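You operate a simulated robot arm through the tools that you are given. There is no shell and no other tool. Be economical: measure what you need, move in short steps, check, and stop when the job is done.

You run a simulated two-armed robot. Do the job below in one go: nothing can be reset, and whatever is moved stays where it is left.

Task
Pick up the wash bottle with one hand, pass it to the other hand and put it in the inside of the good bin. Put the jar three on the board three. Put the gold ring labelled "2" from the top of bench nine on top of the black tall cooler and the gold ring marked "1" on the yellow card there. Turn the white tester dial to 40. Turn the speed dial to 100. Press the computer button two times. Stack the carton labelled "beads" from the top of bench three on top of the carton labelled "wicks". Put one of the eraser heads from the top of bench six on the test card. Fetch the red adapter and set it on top of the blower two. Push the cupboard door fifty-seven shut. Push the drawer fifty-four shut. The order is free. Set down upright: wash bottle, jar three, eraser head.

The check looks at the end state, three seconds after you hand in, the way a careful person would. Anything else that was tipped, shoved, dropped, spilled or broken makes it a failure.

Robot
Two 7-joint arms with three-finger grippers on one trunk, on a base that drives. Base frame: it is fixed to the floor where the robot stands at the start and does not move with it; the origin is under the middle of the robot, x ahead of it, y to its left, z up; the surface under the hand at the start is at about z = 800. Lengths are in mm, angles in degrees, forces in N, time in s.
The left shoulder is at the start at [70, 165, 1188], the right one opposite. With the tool pointing down near the work surface each hand reaches from about 340 to 860 mm from the robot's upright axis, wherever it stands, measured 20 degrees to its own side. Places, roughly: bead carton, salt carton, wick carton [500, -1250, 750]; blower two [250, -1000, 750]; board three [-6000, 4250, 750]; computer button [1300, 300, 1200]; cupboard door fifty-seven [-3500, 1400, 300]; drawer fifty-four [-3800, 0, 700]; eraser head [-1250, 750, 1000]; gold ring [-4000, 750, 750]; inside of the good bin (18x18 cm) [320, -720, 800]; jar three [-4000, 1000, 750]; red adapter [-2000, 2500, 750]; speed dial [1900, 1200, 900]; tall cooler (11x5x15 cm) [-4200, 400, 900]; test card [1250, -500, 1250]; wash bottle [750, 0, 750]; white tester dial [-1000, 1100, 900]; yellow card [-4250, 0, 750]. Payload 3.91 kg a hand.
The tool frame of a hand sits at the grasp point between the pads (the TCP): z along the fingers, y along the line on which they close. The tips reach 30 mm beyond it. The gripper opens to 116 mm. The gripper's body begins 73 mm behind the TCP.
Orientation is that of the tool frame in the base frame, as a unit quaternion [w, x, y, z]. With the fingers straight down and closing along the base's y, the tool's x points along the base's -x, its y along +y and its z along -z.

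Tools
- The arms move only by the tool send_rows. It takes "left_increments", "right_increments" or both (then of equal length, played together; a hand with none holds still); each is a list of rows, each a list of 7 numbers: the shift along the tool's x, y, z in m, then the turn, a rotation vector about the tool's x, y, z in degrees, then the gripper command, from -1 (shut) to 1 (fully open), values between in proportion. In form: [[tx, ty, tz, rx, ry, rz, gripper], ...]. A call has 1 to 20 rows; each row shifts and turns the commanded pose from where the row before left it, along the tool's axes as they then stand. Rows are played at 5 a second. More than 50 mm and 8.6 degrees between two rows, or a gripper value outside its range, and nothing of the call is played. A pose out of reach is approached as far as the arm can. The call stops where the force on the tool passes 40 N (or 10 N more than at its start, if that is more) or the arm is blocked; 0.2 s more then pass. The fingers move at their own pace (about 153 mm/s each) and stop on an object; they squeeze with about 26 N. The grip force told is the motor's: it shows also when the fingers shut on nothing. Time passes only in rows, and 0.2 s behind the last, so rows that do not move let the fingers close. The reply holds the time, the measured pose of the TCP, the force on the tool along the base axes, the opening and the grip force, in the units named above and with some noise, with the torque about the TCP (base axes, N m) and any sound that the robot's microphone picked up.
- Cameras (640 x 400 px; columns grow to the right, rows downward): "scene" is now at [120.4, -42.8, 1511.3]; the picture's right is [-0.58, -0.82, 0.00], its down [-0.51, 0.37, -0.78] and it looks along [0.63, -0.45, -0.63] (base axes); focal length 254 px, centre (320, 200). "left" rides on the left gripper at [75, 17, -88] in its tool frame; the picture's right is [-0.22, 0.97, 0.00], its down [-0.70, -0.16, -0.70] and it looks along [-0.68, -0.16, 0.71] (tool axes); focal length 247 px, centre (320, 200). "right" rides on the right gripper at [52, 56, -88] in its tool frame; the picture's right is [-0.73, 0.68, 0.00], its down [-0.49, -0.52, -0.70] and it looks along [-0.48, -0.51, 0.71] (tool axes); focal length 247 px, centre (320, 200). There is no depth. A picture from a camera that has moved, and an enlarged one, comes with that camera's place and axes in the base frame and with its lens. The place of the scene camera against the robot may be out by one fixed shift of up to 18 mm in any direction.
- grab_frame(camera): a new picture of that camera. It takes no simulated time.
- lift_body(by): slides the trunk up (or, below 0, down) by that many mm; the arms and the scene camera ride with it, the base frame stays. It gives what a move gives, with no picture.
- steer(legs): drives the robot by 1 to 6 legs, each [ahead, left, turn to the left] in mm, mm and degrees, along the robot's own axes; the way and the turn of a leg run together, so that a leg with both is an arc; at most 1500 mm and 180 degrees a leg. The arms and the cameras ride along, it lands a little off, and it stops where it bumps. It gives what a move gives.
- head_to(pan, tilt): turns the head with the scene camera to pan (to the left, within 86 degrees either way) and tilt (down, from -29 to 69), counted from straight ahead of the robot. It gives what a move gives.
- close_up(camera, box): a new picture of the part [left, top, right, bottom] of that camera's present view, enlarged. It takes no simulated time.
- finish_job(): hands the job in; it is judged then, once.

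Work in short steps. Places have to be worked out from the pictures, the camera data and where the tool is seen: move nearer, look again, correct. Check each grasp and each placing, and mend what went wrong. You have 525 turns and 298 pictures in all, those below and enlarged ones among them. Open the grippers and draw the arms clear of the work before you hand the job in, unless the task says otherwise; then end with one line.

The tools are called after "Request:" by a JSON object that holds its "method" and its "body". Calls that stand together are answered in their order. send_rows: Moves the arms, as the interface text tells. Its arguments: {"type":"object","properties":{"left_increments":{"type":"array"},"right_increments":{"type":"array"}},"required":[]} The other tools are called the same way: lift_body (by) slides the trunk up or down; steer (legs) drives the base; head_to (pan, tilt) turns the head that bears the scene camera; grab_frame (camera) takes a picture; close_up (camera, box) takes an enlarged picture of a part of a camera's view; finish_job () hands the job in.

At the start:

```text
t: 0.0
left_tool_pos: [558.3, -100.5, 1183.3]
left_ee_rot: [0.0, 0.001, 1.0, -0.001]
left_contact_force: [-0.3, -0.6, 0.8]
left_torque: [0.01, 0.02, 0.01]
left_opening: 115.9
left_grip_force: 0.2
right_tool_pos: [406.8, -579.4, 999.5]
right_ee_rot: [0.001, 0.0, 1.0, 0.0]
right_contact_force: [1.2, -0.5, -0.6]
right_torque: [-0.02, 0.03, 0.01]
right_opening: 115.7
right_grip_force: 0.1
trunk travel left (down, up): [-725.0, 115.0]
robot x, y, heading: [-2.7, -2.7, 0.4]
head pan, tilt: [-35.3, 39.1]
```

scene: 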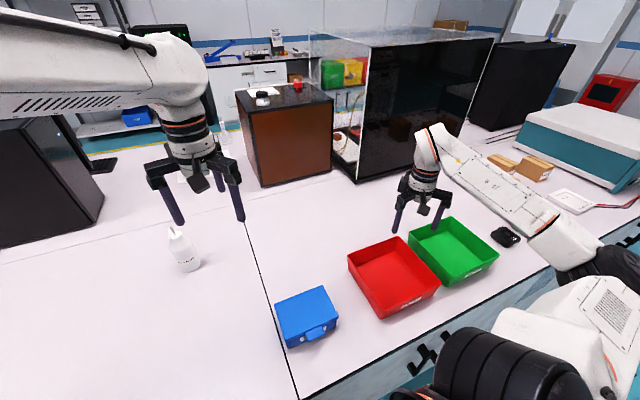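
right: 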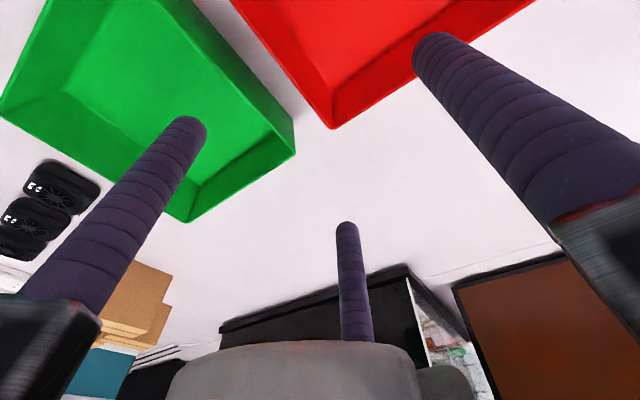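
left: 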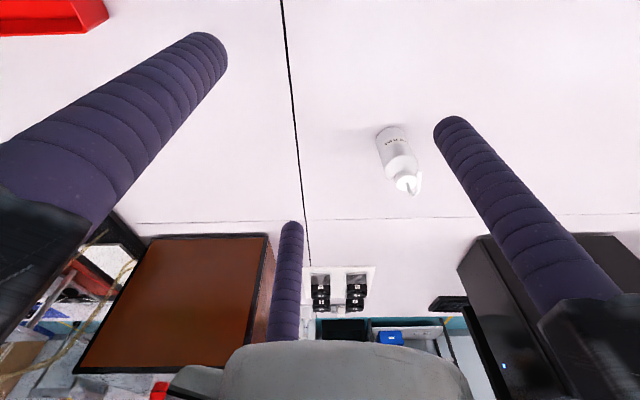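

The wash bottle seems to be near [790, 20], and the green bin near [330, -770]. I'll enlarge the bin labels and the bottle to read them.

Request:
{"method": "close_up", "body": {"camera": "scene", "box": [340, 200, 540, 325]}}

Request:
{"method": "close_up", "body": {"camera": "scene", "box": [140, 200, 240, 290]}}

Request:
{"method": "close_up", "body": {"camera": "scene", "box": [200, 20, 640, 220]}}

```text
3.20 times, centred on (440, 262) of scene
camera zoom: at [120.4, -42.8, 1511.3], right [-0.58, -0.82, 0.0], down [-0.51, 0.37, -0.78], along [0.63, -0.45, -0.63], focal length 811 px, centre (-64, 0)
```

zoom: 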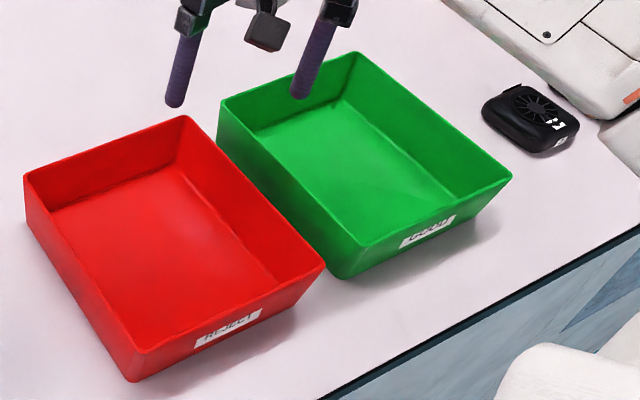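

```text
4.44 times, centred on (190, 245) of scene
camera zoom: at [120.4, -42.8, 1511.3], right [-0.58, -0.82, 0.0], down [-0.51, 0.37, -0.78], along [0.63, -0.45, -0.63], focal length 1127 px, centre (898, 0)
```

zoom: 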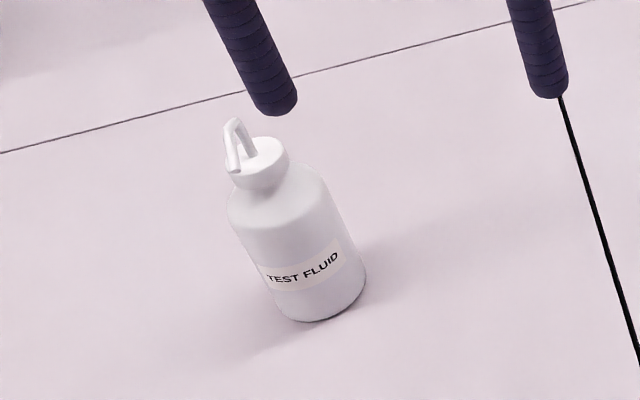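

```text
1.45 times, centred on (420, 120) of scene
camera zoom: at [120.4, -42.8, 1511.3], right [-0.58, -0.82, 0.0], down [-0.51, 0.37, -0.78], along [0.63, -0.45, -0.63], focal length 369 px, centre (174, 316)
```

zoom: 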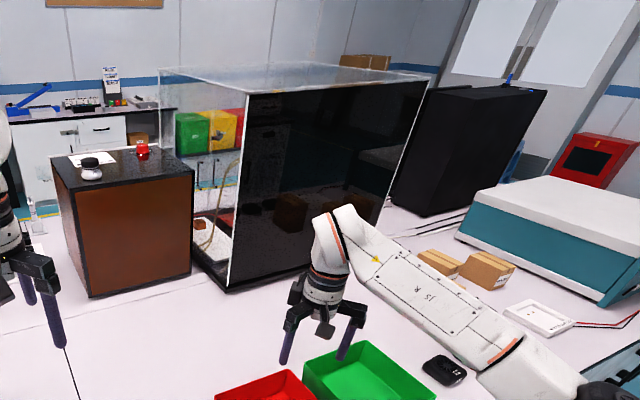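

The green bin is labelled GOOD. Before planning any drives I'll survey the surroundings with the head.

Request:
{"method": "head_to", "body": {"pan": 0, "tilt": 25}}

Request:
{"method": "grab_frame", "body": {"camera": "scene"}}

Request:
{"method": "head_to", "body": {"pan": -80, "tilt": 30}}

Request:
{"method": "grab_frame", "body": {"camera": "scene"}}

Request:
{"method": "head_to", "body": {"pan": 80, "tilt": 25}}

Request:
{"method": "grab_frame", "body": {"camera": "scene"}}

```text
t: 1.0
left_tool_pos: [558.2, -100.3, 1184.1]
left_ee_rot: [0.0, 0.0, 1.0, 0.0]
left_contact_force: [-0.7, -0.4, 0.1]
left_torque: [0.0, -0.01, 0.02]
left_opening: 115.8
left_grip_force: 0.0
right_tool_pos: [408.3, -579.5, 999.7]
right_ee_rot: [0.0, 0.0, 1.0, 0.001]
right_contact_force: [-0.3, 0.8, 0.1]
right_torque: [0.02, 0.01, 0.03]
right_opening: 116.3
right_grip_force: 0.1
trunk travel left (down, up): [-725.0, 115.0]
robot x, y, heading: [-0.4, 1.0, 0.2]
head pan, tilt: [0.0, 25.0]
```

```text
291 pictures are left
camera scene: at [142.7, 6.6, 1533.3], right [0.0, -1.0, 0.0], down [-0.42, 0.0, -0.91], along [0.91, 0.0, -0.42], focal length 254 px, centre (320, 200)
```

scene: 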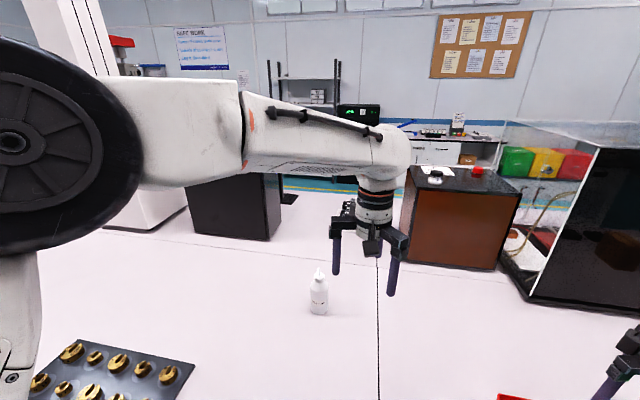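

```text
t: 2.5
left_tool_pos: [559.5, -100.0, 1182.9]
left_ee_rot: [0.0, -0.001, 1.0, 0.001]
left_contact_force: [0.1, 0.1, 0.5]
left_torque: [0.02, 0.0, -0.03]
left_opening: 116.1
left_grip_force: 0.2
right_tool_pos: [407.5, -578.2, 1000.3]
right_ee_rot: [0.001, 0.0, 1.0, 0.001]
right_contact_force: [-0.1, -0.2, 0.4]
right_torque: [-0.01, 0.02, -0.01]
right_opening: 116.0
right_grip_force: 0.1
trunk travel left (down, up): [-725.0, 115.0]
robot x, y, heading: [1.7, -0.5, 0.2]
head pan, tilt: [-80.0, 30.0]
```

```text
290 pictures are left
camera scene: at [66.4, -82.3, 1525.4], right [-0.98, -0.17, 0.0], down [-0.09, 0.49, -0.87], along [0.15, -0.85, -0.5], focal length 254 px, centre (320, 200)
```

scene: 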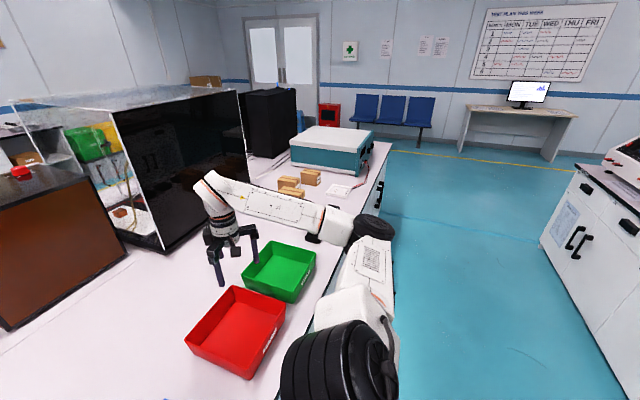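

```text
t: 5.0
left_tool_pos: [558.2, -101.1, 1183.1]
left_ee_rot: [0.0, 0.0, 1.0, 0.0]
left_contact_force: [0.1, 0.3, 0.1]
left_torque: [-0.01, 0.0, 0.0]
left_opening: 116.0
left_grip_force: 0.0
right_tool_pos: [406.3, -578.1, 999.8]
right_ee_rot: [0.001, -0.001, 1.0, 0.001]
right_contact_force: [0.3, 0.5, -0.2]
right_torque: [-0.01, -0.01, 0.03]
right_opening: 116.0
right_grip_force: 0.0
trunk travel left (down, up): [-725.0, 115.0]
robot x, y, heading: [-1.8, 1.5, 0.2]
head pan, tilt: [80.0, 25.0]
```

```text
289 pictures are left
camera scene: at [66.6, 97.5, 1533.4], right [0.98, -0.17, 0.0], down [-0.07, -0.42, -0.91], along [0.16, 0.89, -0.42], focal length 254 px, centre (320, 200)
```

scene: 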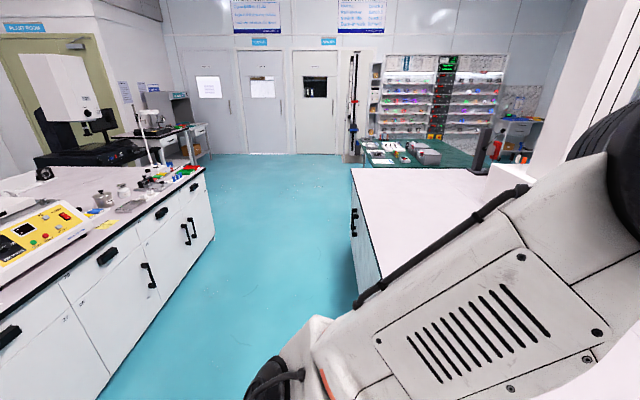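

The benches run at about 13° to the base frame, and the aisle is wide enough to drive in. I'll start with the bottle: bring the left hand to y≈10, lower it a little, and tilt it 50° forward so its camera looks at the bottle.

Request:
{"method": "send_rows", "body": {"left_increments": [[0.03, 0.03, 0.04, 0, 0, 0, 1], [0.03, 0.03, 0.04, 0, 0, 0, 1], [0.03, 0.03, 0.04, 0, 0, 0, 1], [0, 0.02, 0.04, 0, 0, 0, 1], [0, 0, 0.04, 0, 0, 0, 1], [0, 0, 0, 0, -8.5, 0, 1], [0, 0, 0, 0, -8.5, 0, 1], [0, 0, 0, 0, -8.5, 0, 1], [0, 0, 0, 0, -8.5, 0, 1], [0, 0, 0, 0, -8.5, 0, 1], [0, 0, 0, 0, -7.5, 0, 1]]}}

Request:
{"method": "grab_frame", "body": {"camera": "left"}}

Request:
{"method": "head_to", "body": {"pan": 0, "tilt": 35}}

Request:
{"method": "grab_frame", "body": {"camera": "scene"}}

```text
refused: row 1 steps farther than a row can; nothing moved
```

```text
288 pictures are left
camera left: at [483.8, -82.1, 1271.9], right [0.22, 0.97, 0.0], down [0.7, -0.16, 0.7], along [0.68, -0.16, -0.71], focal length 247 px, centre (320, 200)
```

left: 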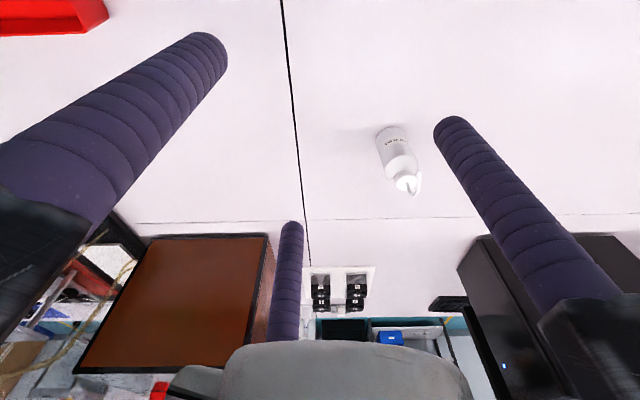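

```text
t: 6.5
left_tool_pos: [557.6, -99.2, 1184.4]
left_ee_rot: [0.0, 0.0, 1.0, 0.0]
left_contact_force: [0.5, -0.1, -0.1]
left_torque: [-0.02, -0.03, -0.03]
left_opening: 115.9
left_grip_force: 0.1
right_tool_pos: [407.5, -578.2, 998.8]
right_ee_rot: [0.001, 0.0, 1.0, 0.001]
right_contact_force: [0.2, -0.4, 0.0]
right_torque: [0.03, 0.0, 0.0]
right_opening: 116.4
right_grip_force: 0.1
trunk travel left (down, up): [-725.0, 115.0]
robot x, y, heading: [-3.6, -0.6, 0.1]
head pan, tilt: [0.0, 35.0]
```

```text
287 pictures are left
camera scene: at [138.6, 6.8, 1517.6], right [0.0, -1.0, 0.0], down [-0.57, 0.0, -0.82], along [0.82, 0.0, -0.57], focal length 254 px, centre (320, 200)
```

scene: 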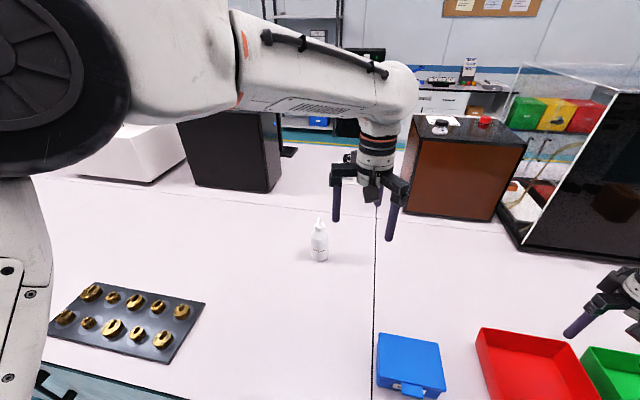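

A row may shift at most 50 mm in all, so I'll repeat the move with smaller steps.

Request:
{"method": "send_rows", "body": {"left_increments": [[0.01, 0.027, 0.03, 0, 0, 0, 1], [0.01, 0.027, 0.03, 0, 0, 0, 1], [0.01, 0.027, 0.03, 0, 0, 0, 1], [0.01, 0.027, 0.03, 0, 0, 0, 1], [0, 0, 0.04, 0, 0, 0, 1], [0, 0, 0.04, 0, 0, 0, 1], [0, 0, 0, 0, -8.5, 0, 1], [0, 0, 0, 0, -8.5, 0, 1], [0, 0, 0, 0, -8.5, 0, 1], [0, 0, 0, 0, -8.5, 0, 1], [0, 0, 0, 0, -8.5, 0, 1], [0, 0, 0, 0, -7.5, 0, 1]]}}

Request:
{"method": "grab_frame", "body": {"camera": "left"}}

Request:
{"method": "grab_frame", "body": {"camera": "scene"}}

```text
t: 9.3
left_tool_pos: [483.7, 66.3, 963.1]
left_ee_rot: [0.301, -0.007, 0.945, 0.131]
left_contact_force: [-0.8, 0.0, 1.0]
left_torque: [0.02, 0.01, 0.03]
left_opening: 116.0
left_grip_force: 0.0
left hand out of reach, approached as far as the arm can: row 10, 11
right_tool_pos: [407.9, -578.4, 999.7]
right_ee_rot: [-0.001, 0.001, 1.0, 0.0]
right_contact_force: [-0.3, 0.2, 0.8]
right_torque: [-0.01, 0.02, -0.02]
right_opening: 115.9
right_grip_force: 0.0
trunk travel left (down, up): [-725.0, 115.0]
robot x, y, heading: [3.5, -2.0, 0.2]
head pan, tilt: [0.0, 35.0]
stopped in row 12 (left hand): the arm was blocked; the commanded pose is now the measured one
```

```text
286 pictures are left
camera left: at [370.7, 67.1, 993.8], right [0.09, 0.93, 0.36], down [0.19, -0.38, 0.91], along [0.98, -0.02, -0.21], focal length 247 px, centre (320, 200)
```

left: 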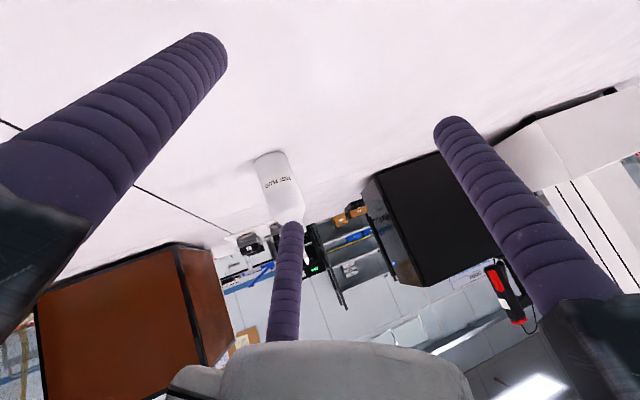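

```text
285 pictures are left
camera scene: at [139.3, 6.2, 1517.5], right [0.0, -1.0, 0.0], down [-0.57, 0.0, -0.82], along [0.82, 0.0, -0.57], focal length 254 px, centre (320, 200)
```

scene: 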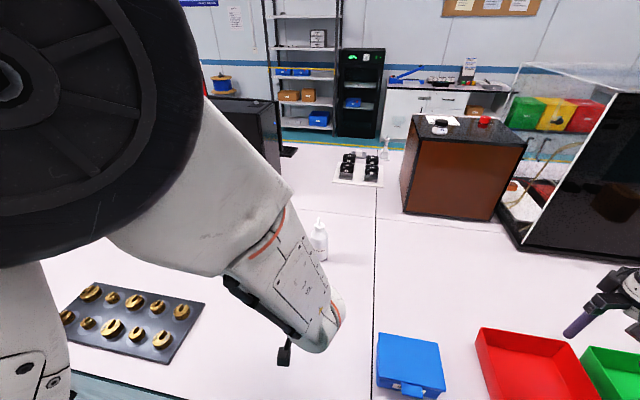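

The arm hit a limit when tilting so close to the body. I'll undo the tilt, raise the hand, and lower the trunk so a forward-pointing grasp fits better.

Request:
{"method": "send_rows", "body": {"left_increments": [[0, 0, 0, 3.06, 7.0, 0.16, 1], [0, 0, 0, 3.06, 7.0, 0.16, 1], [0, 0, 0, 3.06, 7.0, 0.16, 1], [0, 0, 0, 3.06, 7.0, 0.16, 1], [0, 0, 0, 3.06, 7.0, 0.16, 1], [-0.02, 0, -0.04, 0, 0, 0, 1], [-0.02, 0, -0.04, 0, 0, 0, 1], [-0.02, 0, -0.04, 0, 0, 0, 1], [-0.02, 0, -0.04, 0, 0, 0, 1]]}}

Request:
{"method": "lift_body", "body": {"by": -220}}

```text
t: 11.3
left_tool_pos: [561.0, 66.9, 1124.0]
left_ee_rot: [0.001, 0.002, 1.0, 0.0]
left_contact_force: [-0.2, 0.2, -0.7]
left_torque: [-0.03, 0.01, -0.05]
left_opening: 116.0
left_grip_force: 0.1
right_tool_pos: [407.1, -579.6, 999.6]
right_ee_rot: [0.001, 0.001, 1.0, 0.0]
right_contact_force: [0.1, 0.2, -0.1]
right_torque: [0.03, -0.01, 0.01]
right_opening: 116.1
right_grip_force: 0.1
trunk travel left (down, up): [-725.0, 115.0]
robot x, y, heading: [1.9, -4.0, 0.0]
head pan, tilt: [0.0, 35.0]
```

```text
t: 13.0
left_tool_pos: [561.9, 67.1, 952.9]
left_ee_rot: [0.001, 0.001, 1.0, 0.0]
left_contact_force: [0.1, 0.2, 0.2]
left_torque: [0.03, -0.01, 0.02]
left_opening: 116.1
left_grip_force: 0.1
right_tool_pos: [407.6, -578.6, 834.2]
right_ee_rot: [0.004, 0.0, 1.0, 0.002]
right_contact_force: [-3.2, -3.0, 8.5]
right_torque: [0.41, 0.11, 0.18]
right_opening: 114.7
right_grip_force: 0.1
trunk travel left (down, up): [-555.0, 285.0]
robot x, y, heading: [2.4, 0.8, -0.1]
head pan, tilt: [0.0, 35.0]
stopped: the force on the tool passed its limit at 56 N (the readings are from after the stop); the commanded pose is now the measured one
```

I forgot the right hand rides down with the trunk, and it has touched something near the bins. I'll raise the right hand now and check for damage.

Request:
{"method": "send_rows", "body": {"right_increments": [[0, 0, -0.04, 0, 0, 0, 1], [0, 0, -0.04, 0, 0, 0, 1], [0, 0, -0.04, 0, 0, 0, 1], [0, 0, -0.04, 0, 0, 0, 1], [0, 0, -0.04, 0, 0, 0, 1], [0, 0, -0.04, 0, 0, 0, 1]]}}

Request:
{"method": "head_to", "body": {"pan": -45, "tilt": 40}}

Request:
{"method": "grab_frame", "body": {"camera": "scene"}}

Request:
{"method": "grab_frame", "body": {"camera": "right"}}

```text
t: 14.6
left_tool_pos: [561.6, 67.8, 952.0]
left_ee_rot: [0.001, -0.001, 1.0, 0.001]
left_contact_force: [0.0, 0.1, 0.1]
left_torque: [0.01, -0.01, 0.0]
left_opening: 115.9
left_grip_force: 0.1
right_tool_pos: [371.9, -584.7, 1081.6]
right_ee_rot: [0.119, 0.005, 0.992, 0.029]
right_contact_force: [-0.1, -0.4, -0.7]
right_torque: [0.02, 0.01, 0.01]
right_opening: 115.9
right_grip_force: 0.2
right hand out of reach, approached as far as the arm can: row 5, 6
trunk travel left (down, up): [-555.0, 285.0]
robot x, y, heading: [2.1, -1.9, -0.0]
head pan, tilt: [0.0, 35.0]
stopped in row 6 (right hand): the arm was blocked; the commanded pose is now the measured one
```

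```text
t: 15.7
left_tool_pos: [559.9, 66.8, 952.2]
left_ee_rot: [0.001, 0.001, 1.0, 0.0]
left_contact_force: [0.8, 0.0, 0.2]
left_torque: [-0.01, 0.01, 0.02]
left_opening: 116.2
left_grip_force: 0.0
right_tool_pos: [372.1, -585.5, 1080.3]
right_ee_rot: [0.119, 0.005, 0.992, 0.029]
right_contact_force: [0.2, -0.3, 0.6]
right_torque: [0.01, 0.02, 0.04]
right_opening: 115.9
right_grip_force: 0.1
trunk travel left (down, up): [-555.0, 285.0]
robot x, y, heading: [-4.3, 1.8, -0.2]
head pan, tilt: [-45.0, 40.0]
```

```text
284 pictures are left
camera scene: at [110.5, -53.6, 1339.6], right [-0.71, -0.71, 0.0], down [-0.45, 0.45, -0.77], along [0.54, -0.54, -0.64], focal length 254 px, centre (320, 200)
```

scene: 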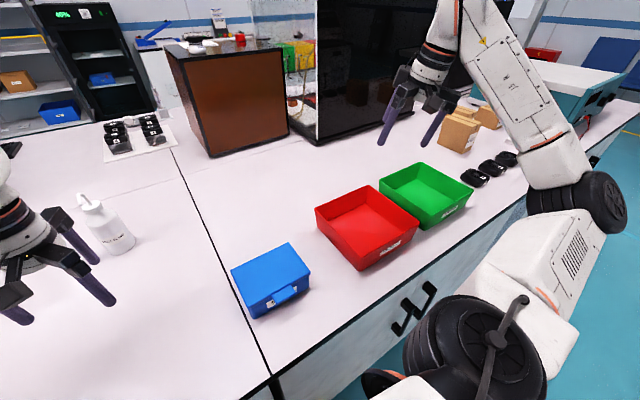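

```text
283 pictures are left
camera right: at [300.4, -534.4, 1158.7], right [0.71, 0.67, 0.21], down [0.31, -0.57, 0.76], along [0.63, -0.48, -0.61], focal length 247 px, centre (320, 200)
```

right: 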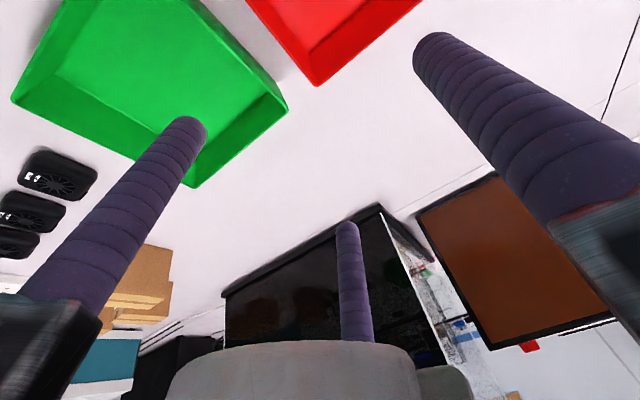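

The bins look undisturbed, and three sightings agree the bench top is at z≈800 and the bottle at about (794, 12). I'll try the forward tilt again from this lower trunk height.

Request:
{"method": "send_rows", "body": {"left_increments": [[-0.03, -0.03, 0.01, 0, 0, 0, 1], [-0.01, -0.022, 0.01, 0, 0, 0, 1], [0, 0, 0, 0, -8.3, 0, 1], [0, 0, 0, 0, -8.3, 0, 1], [0, 0, 0, 0, -8.3, 0, 1], [0, 0, 0, 0, -8.3, 0, 1], [0, 0, 0, 0, -8.3, 0, 1], [0, 0, 0, 0, -8.3, 0, 1], [0, 0, 0, 0, 0, 0, 1]]}}

Request:
{"method": "grab_frame", "body": {"camera": "left"}}

```text
t: 17.7
left_tool_pos: [594.1, 20.0, 926.1]
left_ee_rot: [0.38, -0.08, 0.921, -0.02]
left_contact_force: [1.4, 0.4, 0.3]
left_torque: [0.07, 0.18, -0.11]
left_opening: 116.2
left_grip_force: 0.1
left hand out of reach, approached as far as the arm can: row 8
right_tool_pos: [371.8, -583.8, 1082.0]
right_ee_rot: [0.119, 0.005, 0.992, 0.031]
right_contact_force: [1.2, -1.0, 0.2]
right_torque: [0.01, 0.01, 0.02]
right_opening: 115.7
right_grip_force: 0.1
trunk travel left (down, up): [-555.0, 285.0]
robot x, y, heading: [2.2, 0.7, -0.0]
head pan, tilt: [-45.0, 40.0]
```

```text
282 pictures are left
camera left: at [478.7, 24.0, 935.9], right [0.03, 1.0, 0.06], down [0.02, -0.06, 1.0], along [1.0, -0.03, -0.02], focal length 247 px, centre (320, 200)
```

left: 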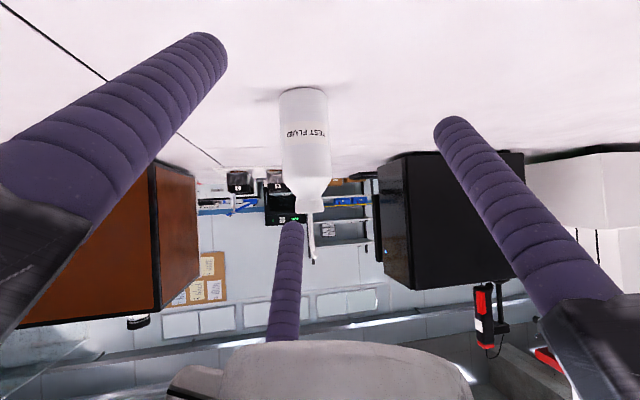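

The hand camera shows the bottle base at z≈800 and y≈-7, with the cap to ~945 and the spout to ~1000. I'll move forward and down toward it and check alignment.

Request:
{"method": "send_rows", "body": {"left_increments": [[0.001, -0.007, 0.04, 0, 0, 0, 1], [0.001, -0.008, 0.04, 0, 0, 0, 1], [0.001, -0.007, 0.04, 0, 0, 0, 1], [0, 0, 0, 0, 0, 0, 1]]}}

Request:
{"method": "grab_frame", "body": {"camera": "left"}}

Request:
{"method": "head_to", "body": {"pan": -5, "tilt": 35}}

Request:
{"method": "grab_frame", "body": {"camera": "scene"}}

```text
t: 18.9
left_tool_pos: [701.8, 11.8, 880.7]
left_ee_rot: [0.407, -0.041, 0.912, -0.024]
left_contact_force: [0.8, -0.3, -0.4]
left_torque: [0.0, -0.01, -0.03]
left_opening: 116.0
left_grip_force: 0.2
right_tool_pos: [373.2, -585.2, 1081.8]
right_ee_rot: [0.119, 0.005, 0.992, 0.03]
right_contact_force: [0.7, 0.4, 0.1]
right_torque: [-0.01, -0.01, -0.04]
right_opening: 115.9
right_grip_force: 0.0
trunk travel left (down, up): [-555.0, 285.0]
robot x, y, heading: [1.3, 2.3, -0.3]
head pan, tilt: [-45.0, 40.0]
stopped in row 4 (left hand): the arm was blocked; the commanded pose is now the measured one
```

```text
281 pictures are left
camera left: at [585.6, 24.4, 883.1], right [0.09, 0.99, 0.09], down [-0.05, -0.09, 0.99], along [0.99, -0.1, 0.04], focal length 247 px, centre (320, 200)
```

left: 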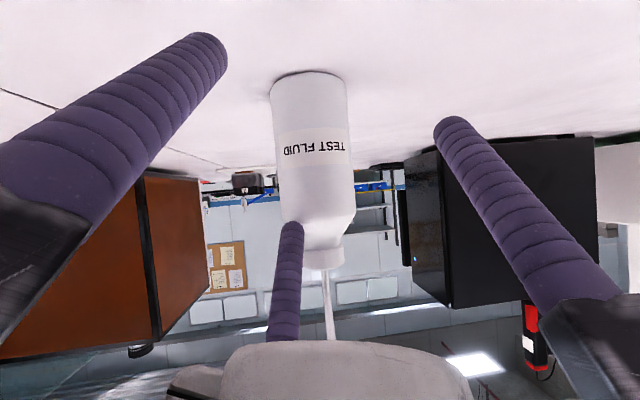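

```text
t: 20.0
left_tool_pos: [701.4, 12.3, 881.8]
left_ee_rot: [0.407, -0.04, 0.912, -0.023]
left_contact_force: [0.1, 0.4, 0.9]
left_torque: [-0.01, -0.04, -0.02]
left_opening: 115.9
left_grip_force: 0.0
right_tool_pos: [372.2, -586.1, 1082.1]
right_ee_rot: [0.119, 0.006, 0.992, 0.029]
right_contact_force: [-0.1, -0.6, -0.3]
right_torque: [0.02, -0.01, 0.01]
right_opening: 116.2
right_grip_force: 0.0
trunk travel left (down, up): [-555.0, 285.0]
robot x, y, heading: [-0.7, 1.0, 0.2]
head pan, tilt: [-5.0, 35.0]
```

```text
280 pictures are left
camera scene: at [138.0, -1.3, 1347.1], right [-0.09, -1.0, 0.0], down [-0.57, 0.05, -0.82], along [0.82, -0.07, -0.57], focal length 254 px, centre (320, 200)
```

scene: 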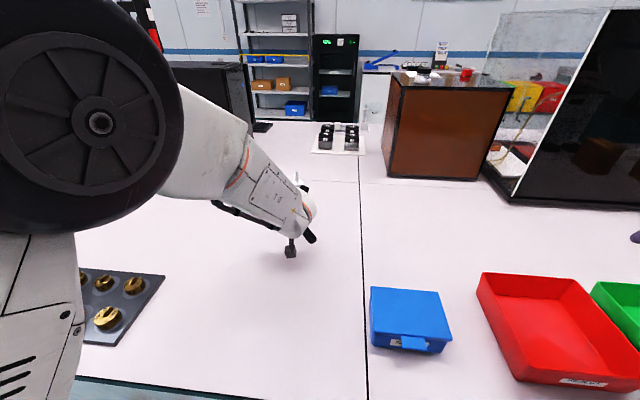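

The arm seems near a joint limit with the bottle so far to its inside. I'll retract slightly and drive right so the bottle lies on the left arm's own side.

Request:
{"method": "send_rows", "body": {"left_increments": [[0, 0, -0.045, 0, 0, 0, 1], [0, 0, -0.045, 0, 0, 0, 1]]}}

Request:
{"method": "steer", "body": {"legs": [[-20, -200, 0]]}}

```text
t: 20.6
left_tool_pos: [631.8, 11.5, 936.8]
left_ee_rot: [0.403, -0.041, 0.914, -0.023]
left_contact_force: [0.0, 0.3, 1.1]
left_torque: [-0.02, 0.0, 0.01]
left_opening: 116.1
left_grip_force: 0.0
right_tool_pos: [369.9, -586.0, 1081.9]
right_ee_rot: [0.119, 0.005, 0.992, 0.03]
right_contact_force: [0.4, 1.0, 0.2]
right_torque: [0.03, -0.04, -0.02]
right_opening: 116.1
right_grip_force: 0.1
trunk travel left (down, up): [-555.0, 285.0]
robot x, y, heading: [-1.5, 2.7, 0.2]
head pan, tilt: [-5.0, 35.0]
```

```text
t: 22.2
left_tool_pos: [607.5, -181.3, 938.9]
left_ee_rot: [0.405, -0.043, 0.913, -0.022]
left_contact_force: [-0.4, -0.7, 0.6]
left_torque: [0.02, 0.0, 0.0]
left_opening: 116.2
left_grip_force: 0.0
right_tool_pos: [350.7, -780.5, 1081.3]
right_ee_rot: [0.118, 0.0, 0.993, 0.03]
right_contact_force: [0.3, -0.1, 0.3]
right_torque: [0.06, -0.01, 0.0]
right_opening: 116.1
right_grip_force: 0.0
trunk travel left (down, up): [-555.0, 285.0]
robot x, y, heading: [-25.4, -198.8, 0.7]
head pan, tilt: [-5.0, 35.0]
```

The drive went well. Now I'll shift the left hand over to y≈-6, then down and forward to just short of the bottle.

Request:
{"method": "send_rows", "body": {"left_increments": [[0, 0.044, 0, 0, 0, 0, 1], [0, 0.044, 0, 0, 0, 0, 1], [0, 0.044, 0, 0, 0, 0, 1], [0, 0.044, 0, 0, 0, 0, 1], [0.003, 0, 0.04, 0, 0, 0, 1], [0.003, 0, 0.04, 0, 0, 0, 1], [0.003, 0, 0.038, 0, 0, 0, 1], [0, 0, 0, 0, 0, 0, 1]]}}

Request:
{"method": "grab_frame", "body": {"camera": "left"}}

```text
t: 23.8
left_tool_pos: [665.7, -8.5, 859.9]
left_ee_rot: [0.415, -0.044, 0.908, -0.03]
left_contact_force: [-58.0, 9.1, 64.6]
left_torque: [-1.79, 4.73, -2.36]
left_opening: 108.8
left_grip_force: 0.0
right_tool_pos: [344.8, -776.1, 1086.1]
right_ee_rot: [0.123, -0.004, 0.992, 0.031]
right_contact_force: [1.3, 0.4, 0.7]
right_torque: [-0.06, 0.09, -0.01]
right_opening: 115.9
right_grip_force: 0.0
trunk travel left (down, up): [-555.0, 285.0]
robot x, y, heading: [-27.4, -198.0, 0.7]
head pan, tilt: [-5.0, 35.0]
stopped in row 8 (left hand): the force on the tool passed its limit at 162 N (the readings are from after the stop); the commanded pose is now the measured one
```

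```text
279 pictures are left
camera left: at [549.4, 2.9, 860.2], right [0.09, 0.99, 0.08], down [-0.07, -0.07, 0.99], along [0.99, -0.1, 0.06], focal length 247 px, centre (320, 200)
```

left: 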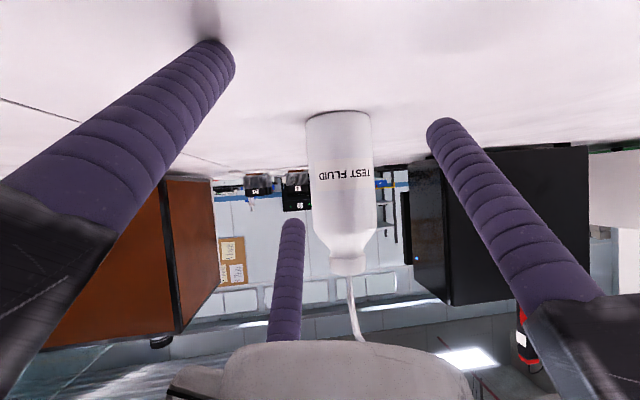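

The force lines up with a fingertip pressing on the bench. Working the fingers back through both hand cameras, the hand really has three fingers, at about (0,69), (60,-35) and (-63,-38) in the tool frame. I'll back off and watch how they close.

Request:
{"method": "send_rows", "body": {"left_increments": [[0, 0, -0.04, 0, 0, 0, 1], [0, 0, -0.04, 0, 0, 0, 1], [0, 0, -0.04, 0, 0, 0, 0], [0, 0, 0, 0, 0, 0, 0], [0, 0, 0, 0, 0, 0, 0]]}}

Request:
{"method": "grab_frame", "body": {"camera": "left"}}

Request:
{"method": "send_rows", "body": {"left_increments": [[0, 0, 0, 0, 0, 0, -1], [0, 0, 0, 0, 0, 0, -1], [0, 0, 0, 0, 0, 0, -1], [0, 0, 0, 0, 0, 0, -1]]}}

Request:
{"method": "grab_frame", "body": {"camera": "left"}}

```text
t: 25.0
left_tool_pos: [585.2, -5.7, 925.9]
left_ee_rot: [0.407, -0.045, 0.912, -0.026]
left_contact_force: [1.0, -0.6, 0.2]
left_torque: [0.0, 0.02, 0.04]
left_opening: 57.8
left_grip_force: 0.2
right_tool_pos: [351.4, -778.6, 1080.7]
right_ee_rot: [0.119, -0.001, 0.993, 0.03]
right_contact_force: [-0.3, 0.3, 0.7]
right_torque: [-0.01, -0.01, 0.03]
right_opening: 116.2
right_grip_force: 0.1
trunk travel left (down, up): [-555.0, 285.0]
robot x, y, heading: [-31.7, -198.2, 0.6]
head pan, tilt: [-5.0, 35.0]
```

```text
278 pictures are left
camera left: at [468.6, 4.9, 928.4], right [0.09, 0.99, 0.08], down [-0.05, -0.08, 1.0], along [0.99, -0.09, 0.04], focal length 247 px, centre (320, 200)
```

left: 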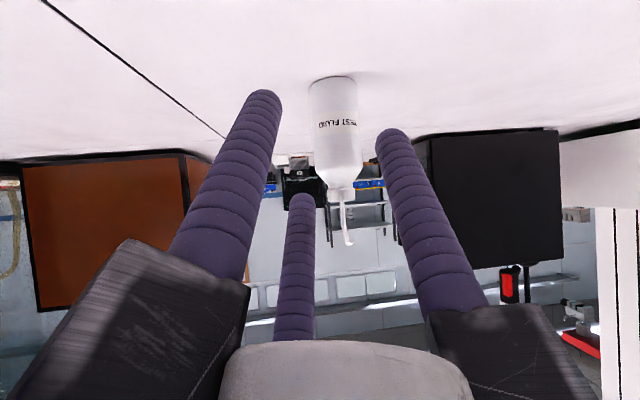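

```text
t: 26.0
left_tool_pos: [585.2, -7.2, 927.0]
left_ee_rot: [0.408, -0.045, 0.911, -0.025]
left_contact_force: [-0.3, -1.0, -0.2]
left_torque: [0.02, -0.02, -0.01]
left_opening: 9.1
left_grip_force: 25.7
right_tool_pos: [351.9, -777.7, 1082.0]
right_ee_rot: [0.118, -0.001, 0.993, 0.031]
right_contact_force: [-0.9, -0.3, 0.6]
right_torque: [0.02, 0.03, -0.02]
right_opening: 115.9
right_grip_force: 0.1
trunk travel left (down, up): [-555.0, 285.0]
robot x, y, heading: [-27.5, -200.7, 0.6]
head pan, tilt: [-5.0, 35.0]
```

```text
277 pictures are left
camera left: at [468.6, 4.9, 928.5], right [0.09, 0.99, 0.08], down [-0.05, -0.08, 1.0], along [0.99, -0.09, 0.04], focal length 247 px, centre (320, 200)
```

left: 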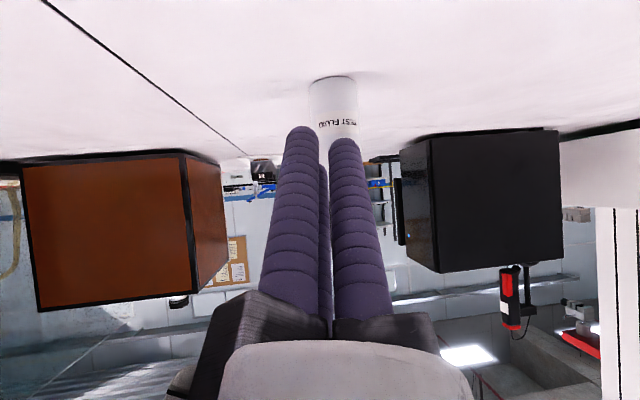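

It's a three-finger centring gripper (fingers at 120°), so round objects are held between all three. I'll look closely at the bottle's cap and spout before choosing the grasps.

Request:
{"method": "close_up", "body": {"camera": "scene", "box": [200, 140, 360, 260]}}

Request:
{"method": "close_up", "body": {"camera": "left", "box": [270, 60, 430, 260]}}

```text
3.33 times, centred on (280, 200) of scene
camera zoom: at [111.0, -197.0, 1347.1], right [-0.08, -1.0, 0.0], down [-0.57, 0.04, -0.82], along [0.82, -0.06, -0.57], focal length 845 px, centre (453, 200)
```

zoom: 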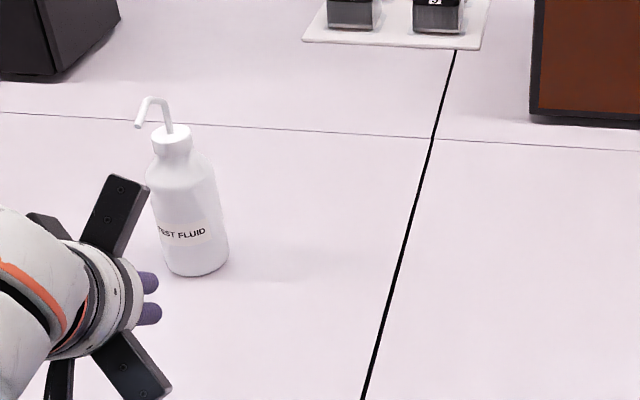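

```text
2.00 times, centred on (350, 160) of left
camera zoom: at [468.6, 4.9, 928.5], right [0.09, 0.99, 0.08], down [-0.05, -0.08, 1.0], along [0.99, -0.09, 0.04], focal length 494 px, centre (260, 280)
```

zoom: 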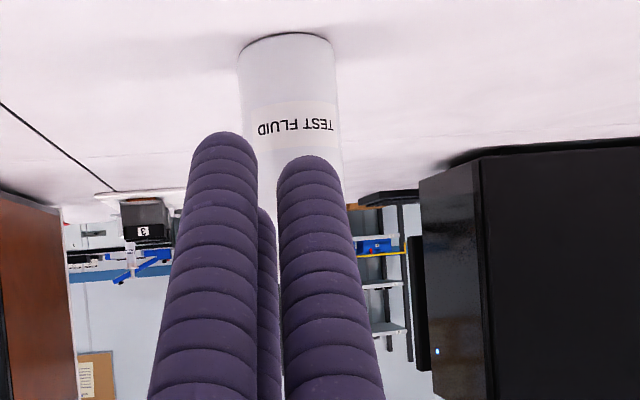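

The spout bends toward +y with its top at about h 190, and the cap is at about h 129–152 and 34 mm wide. Plan: right hand takes the cap from above, then left takes the body from the side. I'll drive back left so the bottle sits in front of the right arm.

Request:
{"method": "steer", "body": {"legs": [[60, 245, 0]]}}

```text
t: 27.9
left_tool_pos: [634.9, 228.3, 926.8]
left_ee_rot: [0.408, -0.039, 0.912, -0.029]
left_contact_force: [0.3, 0.1, 0.5]
left_torque: [0.02, -0.03, -0.03]
left_opening: 9.0
left_grip_force: 26.0
right_tool_pos: [392.6, -541.5, 1082.8]
right_ee_rot: [0.119, 0.004, 0.993, 0.029]
right_contact_force: [0.9, 1.0, 0.2]
right_torque: [-0.08, 0.0, -0.02]
right_opening: 115.8
right_grip_force: 0.1
trunk travel left (down, up): [-555.0, 285.0]
robot x, y, heading: [24.8, 42.4, -0.1]
head pan, tilt: [-5.0, 35.0]
stopped in leg 1: the robot was blocked; the commanded pose is now the measured one
```

The robot bumped the bench gently, so this is as close as it gets here. Next I'll level the right hand and yaw it 60° so no finger sits on the spout side (+y).

Request:
{"method": "send_rows", "body": {"right_increments": [[0, 0, 0.02, -0.52, 1.77, -7.5, 1], [0, 0, 0.02, -0.52, 1.77, -7.5, 1], [0, 0, 0, -0.52, 1.77, -7.5, 1], [0, 0, 0, -0.52, 1.77, -7.5, 1], [0, 0, 0, -0.52, 1.77, -7.5, 1], [0, 0, 0, -0.52, 1.77, -7.5, 1], [0, 0, 0, -0.52, 1.77, -7.5, 1], [0, 0, 0, -0.52, 1.77, -7.5, 1], [0, 0, 0, 0, 0, 0, 1]]}}

```text
t: 29.9
left_tool_pos: [634.3, 227.3, 926.9]
left_ee_rot: [0.408, -0.039, 0.912, -0.029]
left_contact_force: [0.1, 0.5, 0.7]
left_torque: [0.0, 0.01, -0.01]
left_opening: 9.1
left_grip_force: 26.5
right_tool_pos: [396.5, -540.5, 1031.2]
right_ee_rot: [0.001, -0.499, 0.866, 0.001]
right_contact_force: [0.0, -0.8, -0.2]
right_torque: [0.02, -0.03, -0.01]
right_opening: 116.1
right_grip_force: 0.1
right hand out of reach, approached as far as the arm can: row 7, 8
trunk travel left (down, up): [-555.0, 285.0]
robot x, y, heading: [21.7, 42.0, -0.2]
head pan, tilt: [-5.0, 35.0]
```

The right hand is level and yawed. I'll move it above the bottle while rising a little to keep the tips clear of the spout.

Request:
{"method": "send_rows", "body": {"right_increments": [[-0.04, -0.005, -0.002, 0, 0, 0, 1], [-0.04, -0.005, -0.002, 0, 0, 0, 1], [-0.04, -0.005, -0.002, 0, 0, 0, 1], [-0.04, -0.005, -0.002, 0, 0, 0, 1], [-0.04, -0.005, -0.002, 0, 0, 0, 1], [-0.04, -0.005, -0.002, 0, 0, 0, 1], [-0.04, -0.005, -0.002, 0, 0, 0, 1], [-0.04, -0.005, -0.002, 0, 0, 0, 1], [-0.04, -0.005, -0.002, 0, 0, 0, 1], [-0.04, -0.005, -0.002, 0, 0, 0, 1], [-0.04, -0.005, -0.002, 0, 0, 0, 1], [-0.04, -0.005, -0.002, 0, 0, 0, 1], [-0.04, -0.005, 0, 0, 0, 0, 1], [0, 0, 0, 0, 0, 0, 1]]}}

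Request:
{"method": "grab_frame", "body": {"camera": "right"}}

Request:
{"method": "grab_frame", "body": {"camera": "scene"}}

```text
t: 32.9
left_tool_pos: [634.8, 227.3, 926.5]
left_ee_rot: [0.408, -0.039, 0.912, -0.028]
left_contact_force: [-0.7, 0.8, -0.1]
left_torque: [0.01, 0.01, 0.01]
left_opening: 8.8
left_grip_force: 26.4
right_tool_pos: [699.0, -127.2, 1030.4]
right_ee_rot: [0.0, -0.499, 0.867, 0.001]
right_contact_force: [-0.4, -1.0, 0.7]
right_torque: [0.04, -0.03, 0.01]
right_opening: 116.4
right_grip_force: 0.0
right hand out of reach, approached as far as the arm can: row 1, 2, 3
trunk travel left (down, up): [-555.0, 285.0]
robot x, y, heading: [20.6, 44.7, 0.1]
head pan, tilt: [-5.0, 35.0]
```

```text
274 pictures are left
camera right: at [624.6, -144.9, 1118.6], right [-0.22, 0.98, 0.0], down [0.7, 0.16, 0.7], along [0.68, 0.16, -0.71], focal length 247 px, centre (320, 200)
```

right: 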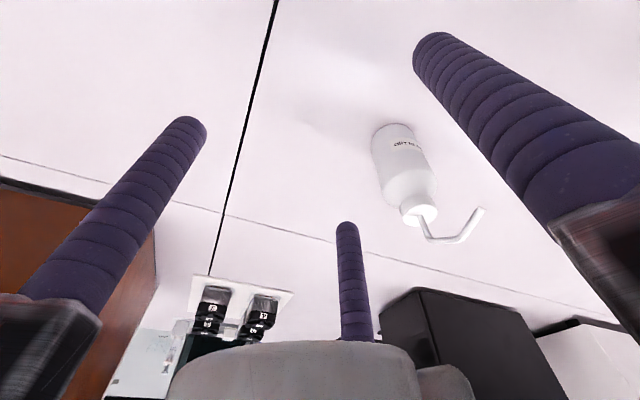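

```text
273 pictures are left
camera scene: at [157.9, 40.3, 1347.2], right [-0.09, -1.0, 0.0], down [-0.57, 0.05, -0.82], along [0.82, -0.07, -0.57], focal length 254 px, centre (320, 200)
```

scene: 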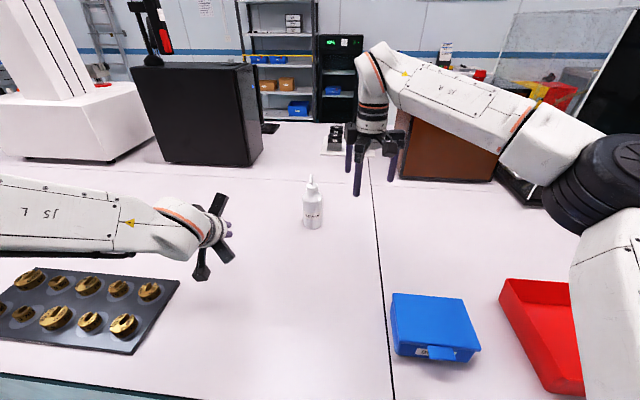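

From this picture the bottle axis is at about (787, 1). I'll move the hand over it, slightly higher, and check.

Request:
{"method": "send_rows", "body": {"right_increments": [[-0.0385, -0.0032, -0.006, 0, 0, 0, 1], [-0.0385, -0.0032, -0.006, 0, 0, 0, 1], [-0.0385, -0.0032, 0, 0, 0, 0, 1], [-0.0385, -0.0032, 0, 0, 0, 0, 1], [0, 0, 0, 0, 0, 0, 1]]}}

Request:
{"method": "grab_frame", "body": {"camera": "right"}}

```text
t: 34.1
left_tool_pos: [632.6, 225.5, 928.6]
left_ee_rot: [0.408, -0.038, 0.912, -0.028]
left_contact_force: [-0.8, -1.3, -0.2]
left_torque: [0.04, 0.0, 0.07]
left_opening: 9.1
left_grip_force: 25.9
right_tool_pos: [779.9, 3.5, 1045.5]
right_ee_rot: [0.003, -0.5, 0.866, 0.001]
right_contact_force: [-0.9, 0.8, 0.1]
right_torque: [-0.09, -0.07, -0.04]
right_opening: 116.1
right_grip_force: 0.1
right hand out of reach, approached as far as the arm can: row 4
trunk travel left (down, up): [-555.0, 285.0]
robot x, y, heading: [20.3, 39.2, -0.0]
head pan, tilt: [-5.0, 35.0]
```

```text
272 pictures are left
camera right: at [704.5, -14.9, 1134.4], right [-0.22, 0.97, 0.0], down [0.69, 0.16, 0.7], along [0.68, 0.16, -0.71], focal length 247 px, centre (320, 200)
```

right: 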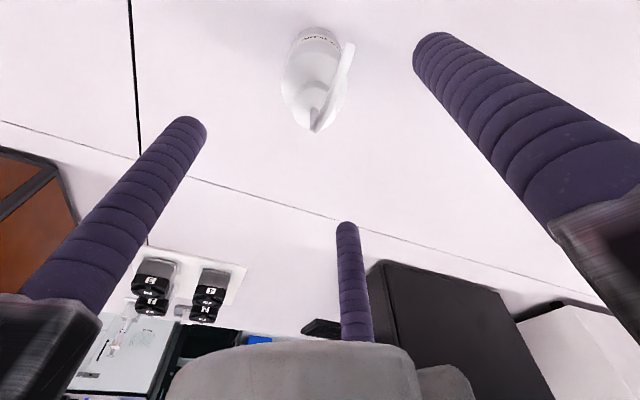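

The bottle axis works out at (777, -4), so the hand needs only a 7 mm correction. I'll descend so the TCP is at cap height, then look before closing.

Request:
{"method": "send_rows", "body": {"right_increments": [[0.008, -0.001, 0.02, 0, 0, 0, 1], [0, 0, 0.03, 0, 0, 0, 1], [0, 0, 0.03, 0, 0, 0, 1], [0, 0, 0.017, 0, 0, 0, 1], [0, 0, 0, 0, 0, 0, 1]]}}

Request:
{"method": "grab_frame", "body": {"camera": "right"}}

Request:
{"method": "close_up", "body": {"camera": "scene", "box": [240, 120, 420, 240]}}

```text
t: 35.3
left_tool_pos: [634.5, 227.3, 926.4]
left_ee_rot: [0.407, -0.039, 0.912, -0.029]
left_contact_force: [0.7, 0.4, -0.2]
left_torque: [0.05, -0.02, -0.01]
left_opening: 9.3
left_grip_force: 26.1
right_tool_pos: [806.6, 3.4, 955.6]
right_ee_rot: [-0.001, -0.498, 0.867, 0.001]
right_contact_force: [0.6, 0.8, 0.3]
right_torque: [-0.02, 0.0, 0.0]
right_opening: 116.0
right_grip_force: 0.1
right hand out of reach, approached as far as the arm can: row 1, 2, 3, 4
trunk travel left (down, up): [-555.0, 285.0]
robot x, y, heading: [20.6, 45.7, -0.2]
head pan, tilt: [-5.0, 35.0]
```

```text
271 pictures are left
camera right: at [731.3, -14.1, 1043.7], right [-0.22, 0.98, 0.0], down [0.7, 0.16, 0.7], along [0.68, 0.16, -0.72], focal length 247 px, centre (320, 200)
```

right: 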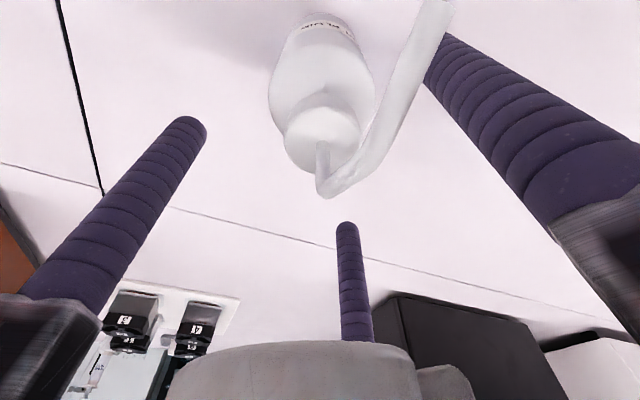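

```text
3.33 times, centred on (330, 180) of scene
camera zoom: at [158.9, 41.9, 1347.1], right [-0.09, -1.0, 0.0], down [-0.57, 0.05, -0.82], along [0.82, -0.07, -0.57], focal length 845 px, centre (287, 267)
```

zoom: 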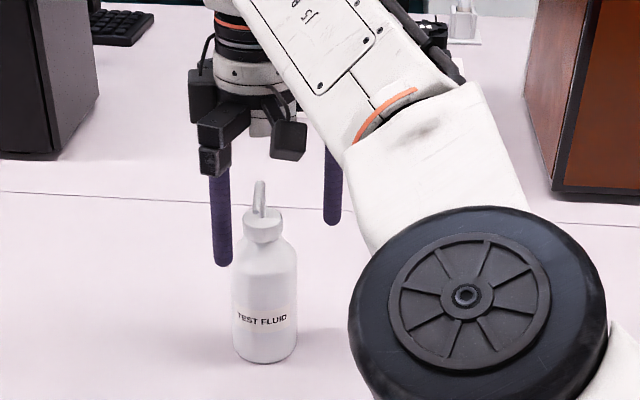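

The spout turns out to reach 46 mm from the axis toward about 167°, close to one finger. I'll go back up, centre over (777, -4), and turn the hand so the spout falls between two fingers.

Request:
{"method": "send_rows", "body": {"right_increments": [[0, 0, -0.04, 0, 0, 0, 1], [0, 0, -0.04, 0, 0, 0, 1], [0.01, 0.01, 0, 0, 0, 0, 1], [0.01, 0.01, 0, 0, 0, 0, 1], [0, 0, 0, 0, 0, 8.6, 1], [0, 0, 0, 0, 0, 8.6, 1], [0, 0, 0, 0, 0, 8.6, 1], [0, 0, 0, 0, 0, 8.6, 1], [0, 0, 0, 0, 0, 8.6, 1], [0, 0, 0, 0, 0, 0, 1]]}}

Request:
{"method": "grab_frame", "body": {"camera": "right"}}

```text
t: 37.5
left_tool_pos: [634.9, 226.4, 926.2]
left_ee_rot: [0.408, -0.039, 0.912, -0.029]
left_contact_force: [-0.6, -0.1, -0.1]
left_torque: [-0.01, 0.03, 0.0]
left_opening: 9.0
left_grip_force: 26.1
right_tool_pos: [757.0, 3.8, 1029.9]
right_ee_rot: [0.0, -0.145, 0.989, 0.0]
right_contact_force: [-0.6, -0.8, 0.0]
right_torque: [0.02, 0.02, 0.03]
right_opening: 115.9
right_grip_force: 0.0
right hand out of reach, approached as far as the arm can: row 1, 2
trunk travel left (down, up): [-555.0, 285.0]
robot x, y, heading: [20.5, 40.0, 0.2]
head pan, tilt: [-5.0, 35.0]
```

```text
269 pictures are left
camera right: at [691.8, 40.7, 1119.0], right [0.51, 0.86, 0.0], down [0.62, -0.36, 0.7], along [0.6, -0.35, -0.72], focal length 247 px, centre (320, 200)
```

right: 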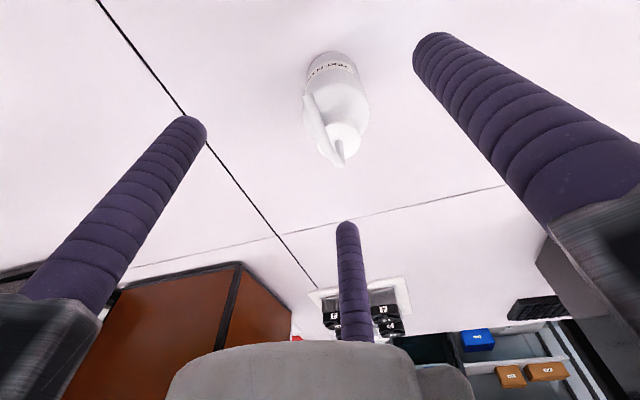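

The cap is now seen about 26 mm ahead of the hand. I'll correct and descend part-way, then recheck.

Request:
{"method": "send_rows", "body": {"right_increments": [[-0.024, -0.01, 0, 0, 0, 0, 1], [0, 0, 0.03, 0, 0, 0, 1], [0, 0, 0, 0, 0, 0, 1]]}}

Request:
{"method": "grab_frame", "body": {"camera": "right"}}

```text
t: 38.3
left_tool_pos: [634.3, 227.2, 927.2]
left_ee_rot: [0.408, -0.039, 0.912, -0.029]
left_contact_force: [0.2, 0.1, 0.4]
left_torque: [-0.04, 0.03, 0.03]
left_opening: 9.1
left_grip_force: 25.8
right_tool_pos: [784.0, 0.8, 1001.0]
right_ee_rot: [0.001, -0.145, 0.989, 0.0]
right_contact_force: [0.2, 0.2, -0.7]
right_torque: [-0.09, 0.02, -0.02]
right_opening: 116.1
right_grip_force: 0.2
trunk travel left (down, up): [-555.0, 285.0]
robot x, y, heading: [22.6, 41.2, 0.0]
head pan, tilt: [-5.0, 35.0]
```

```text
268 pictures are left
camera right: at [717.4, 39.3, 1089.2], right [0.5, 0.86, 0.0], down [0.62, -0.36, 0.7], along [0.6, -0.35, -0.71], focal length 247 px, centre (320, 200)
```

right: 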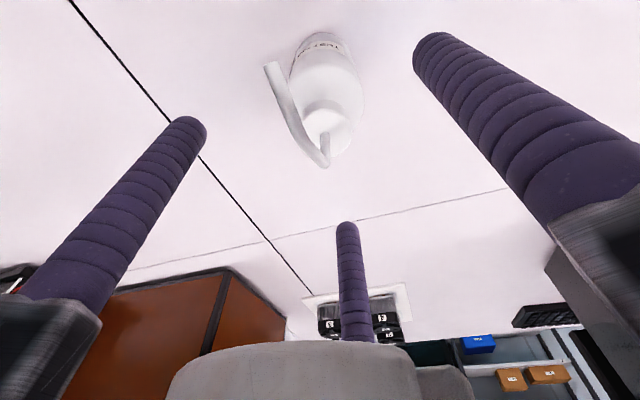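

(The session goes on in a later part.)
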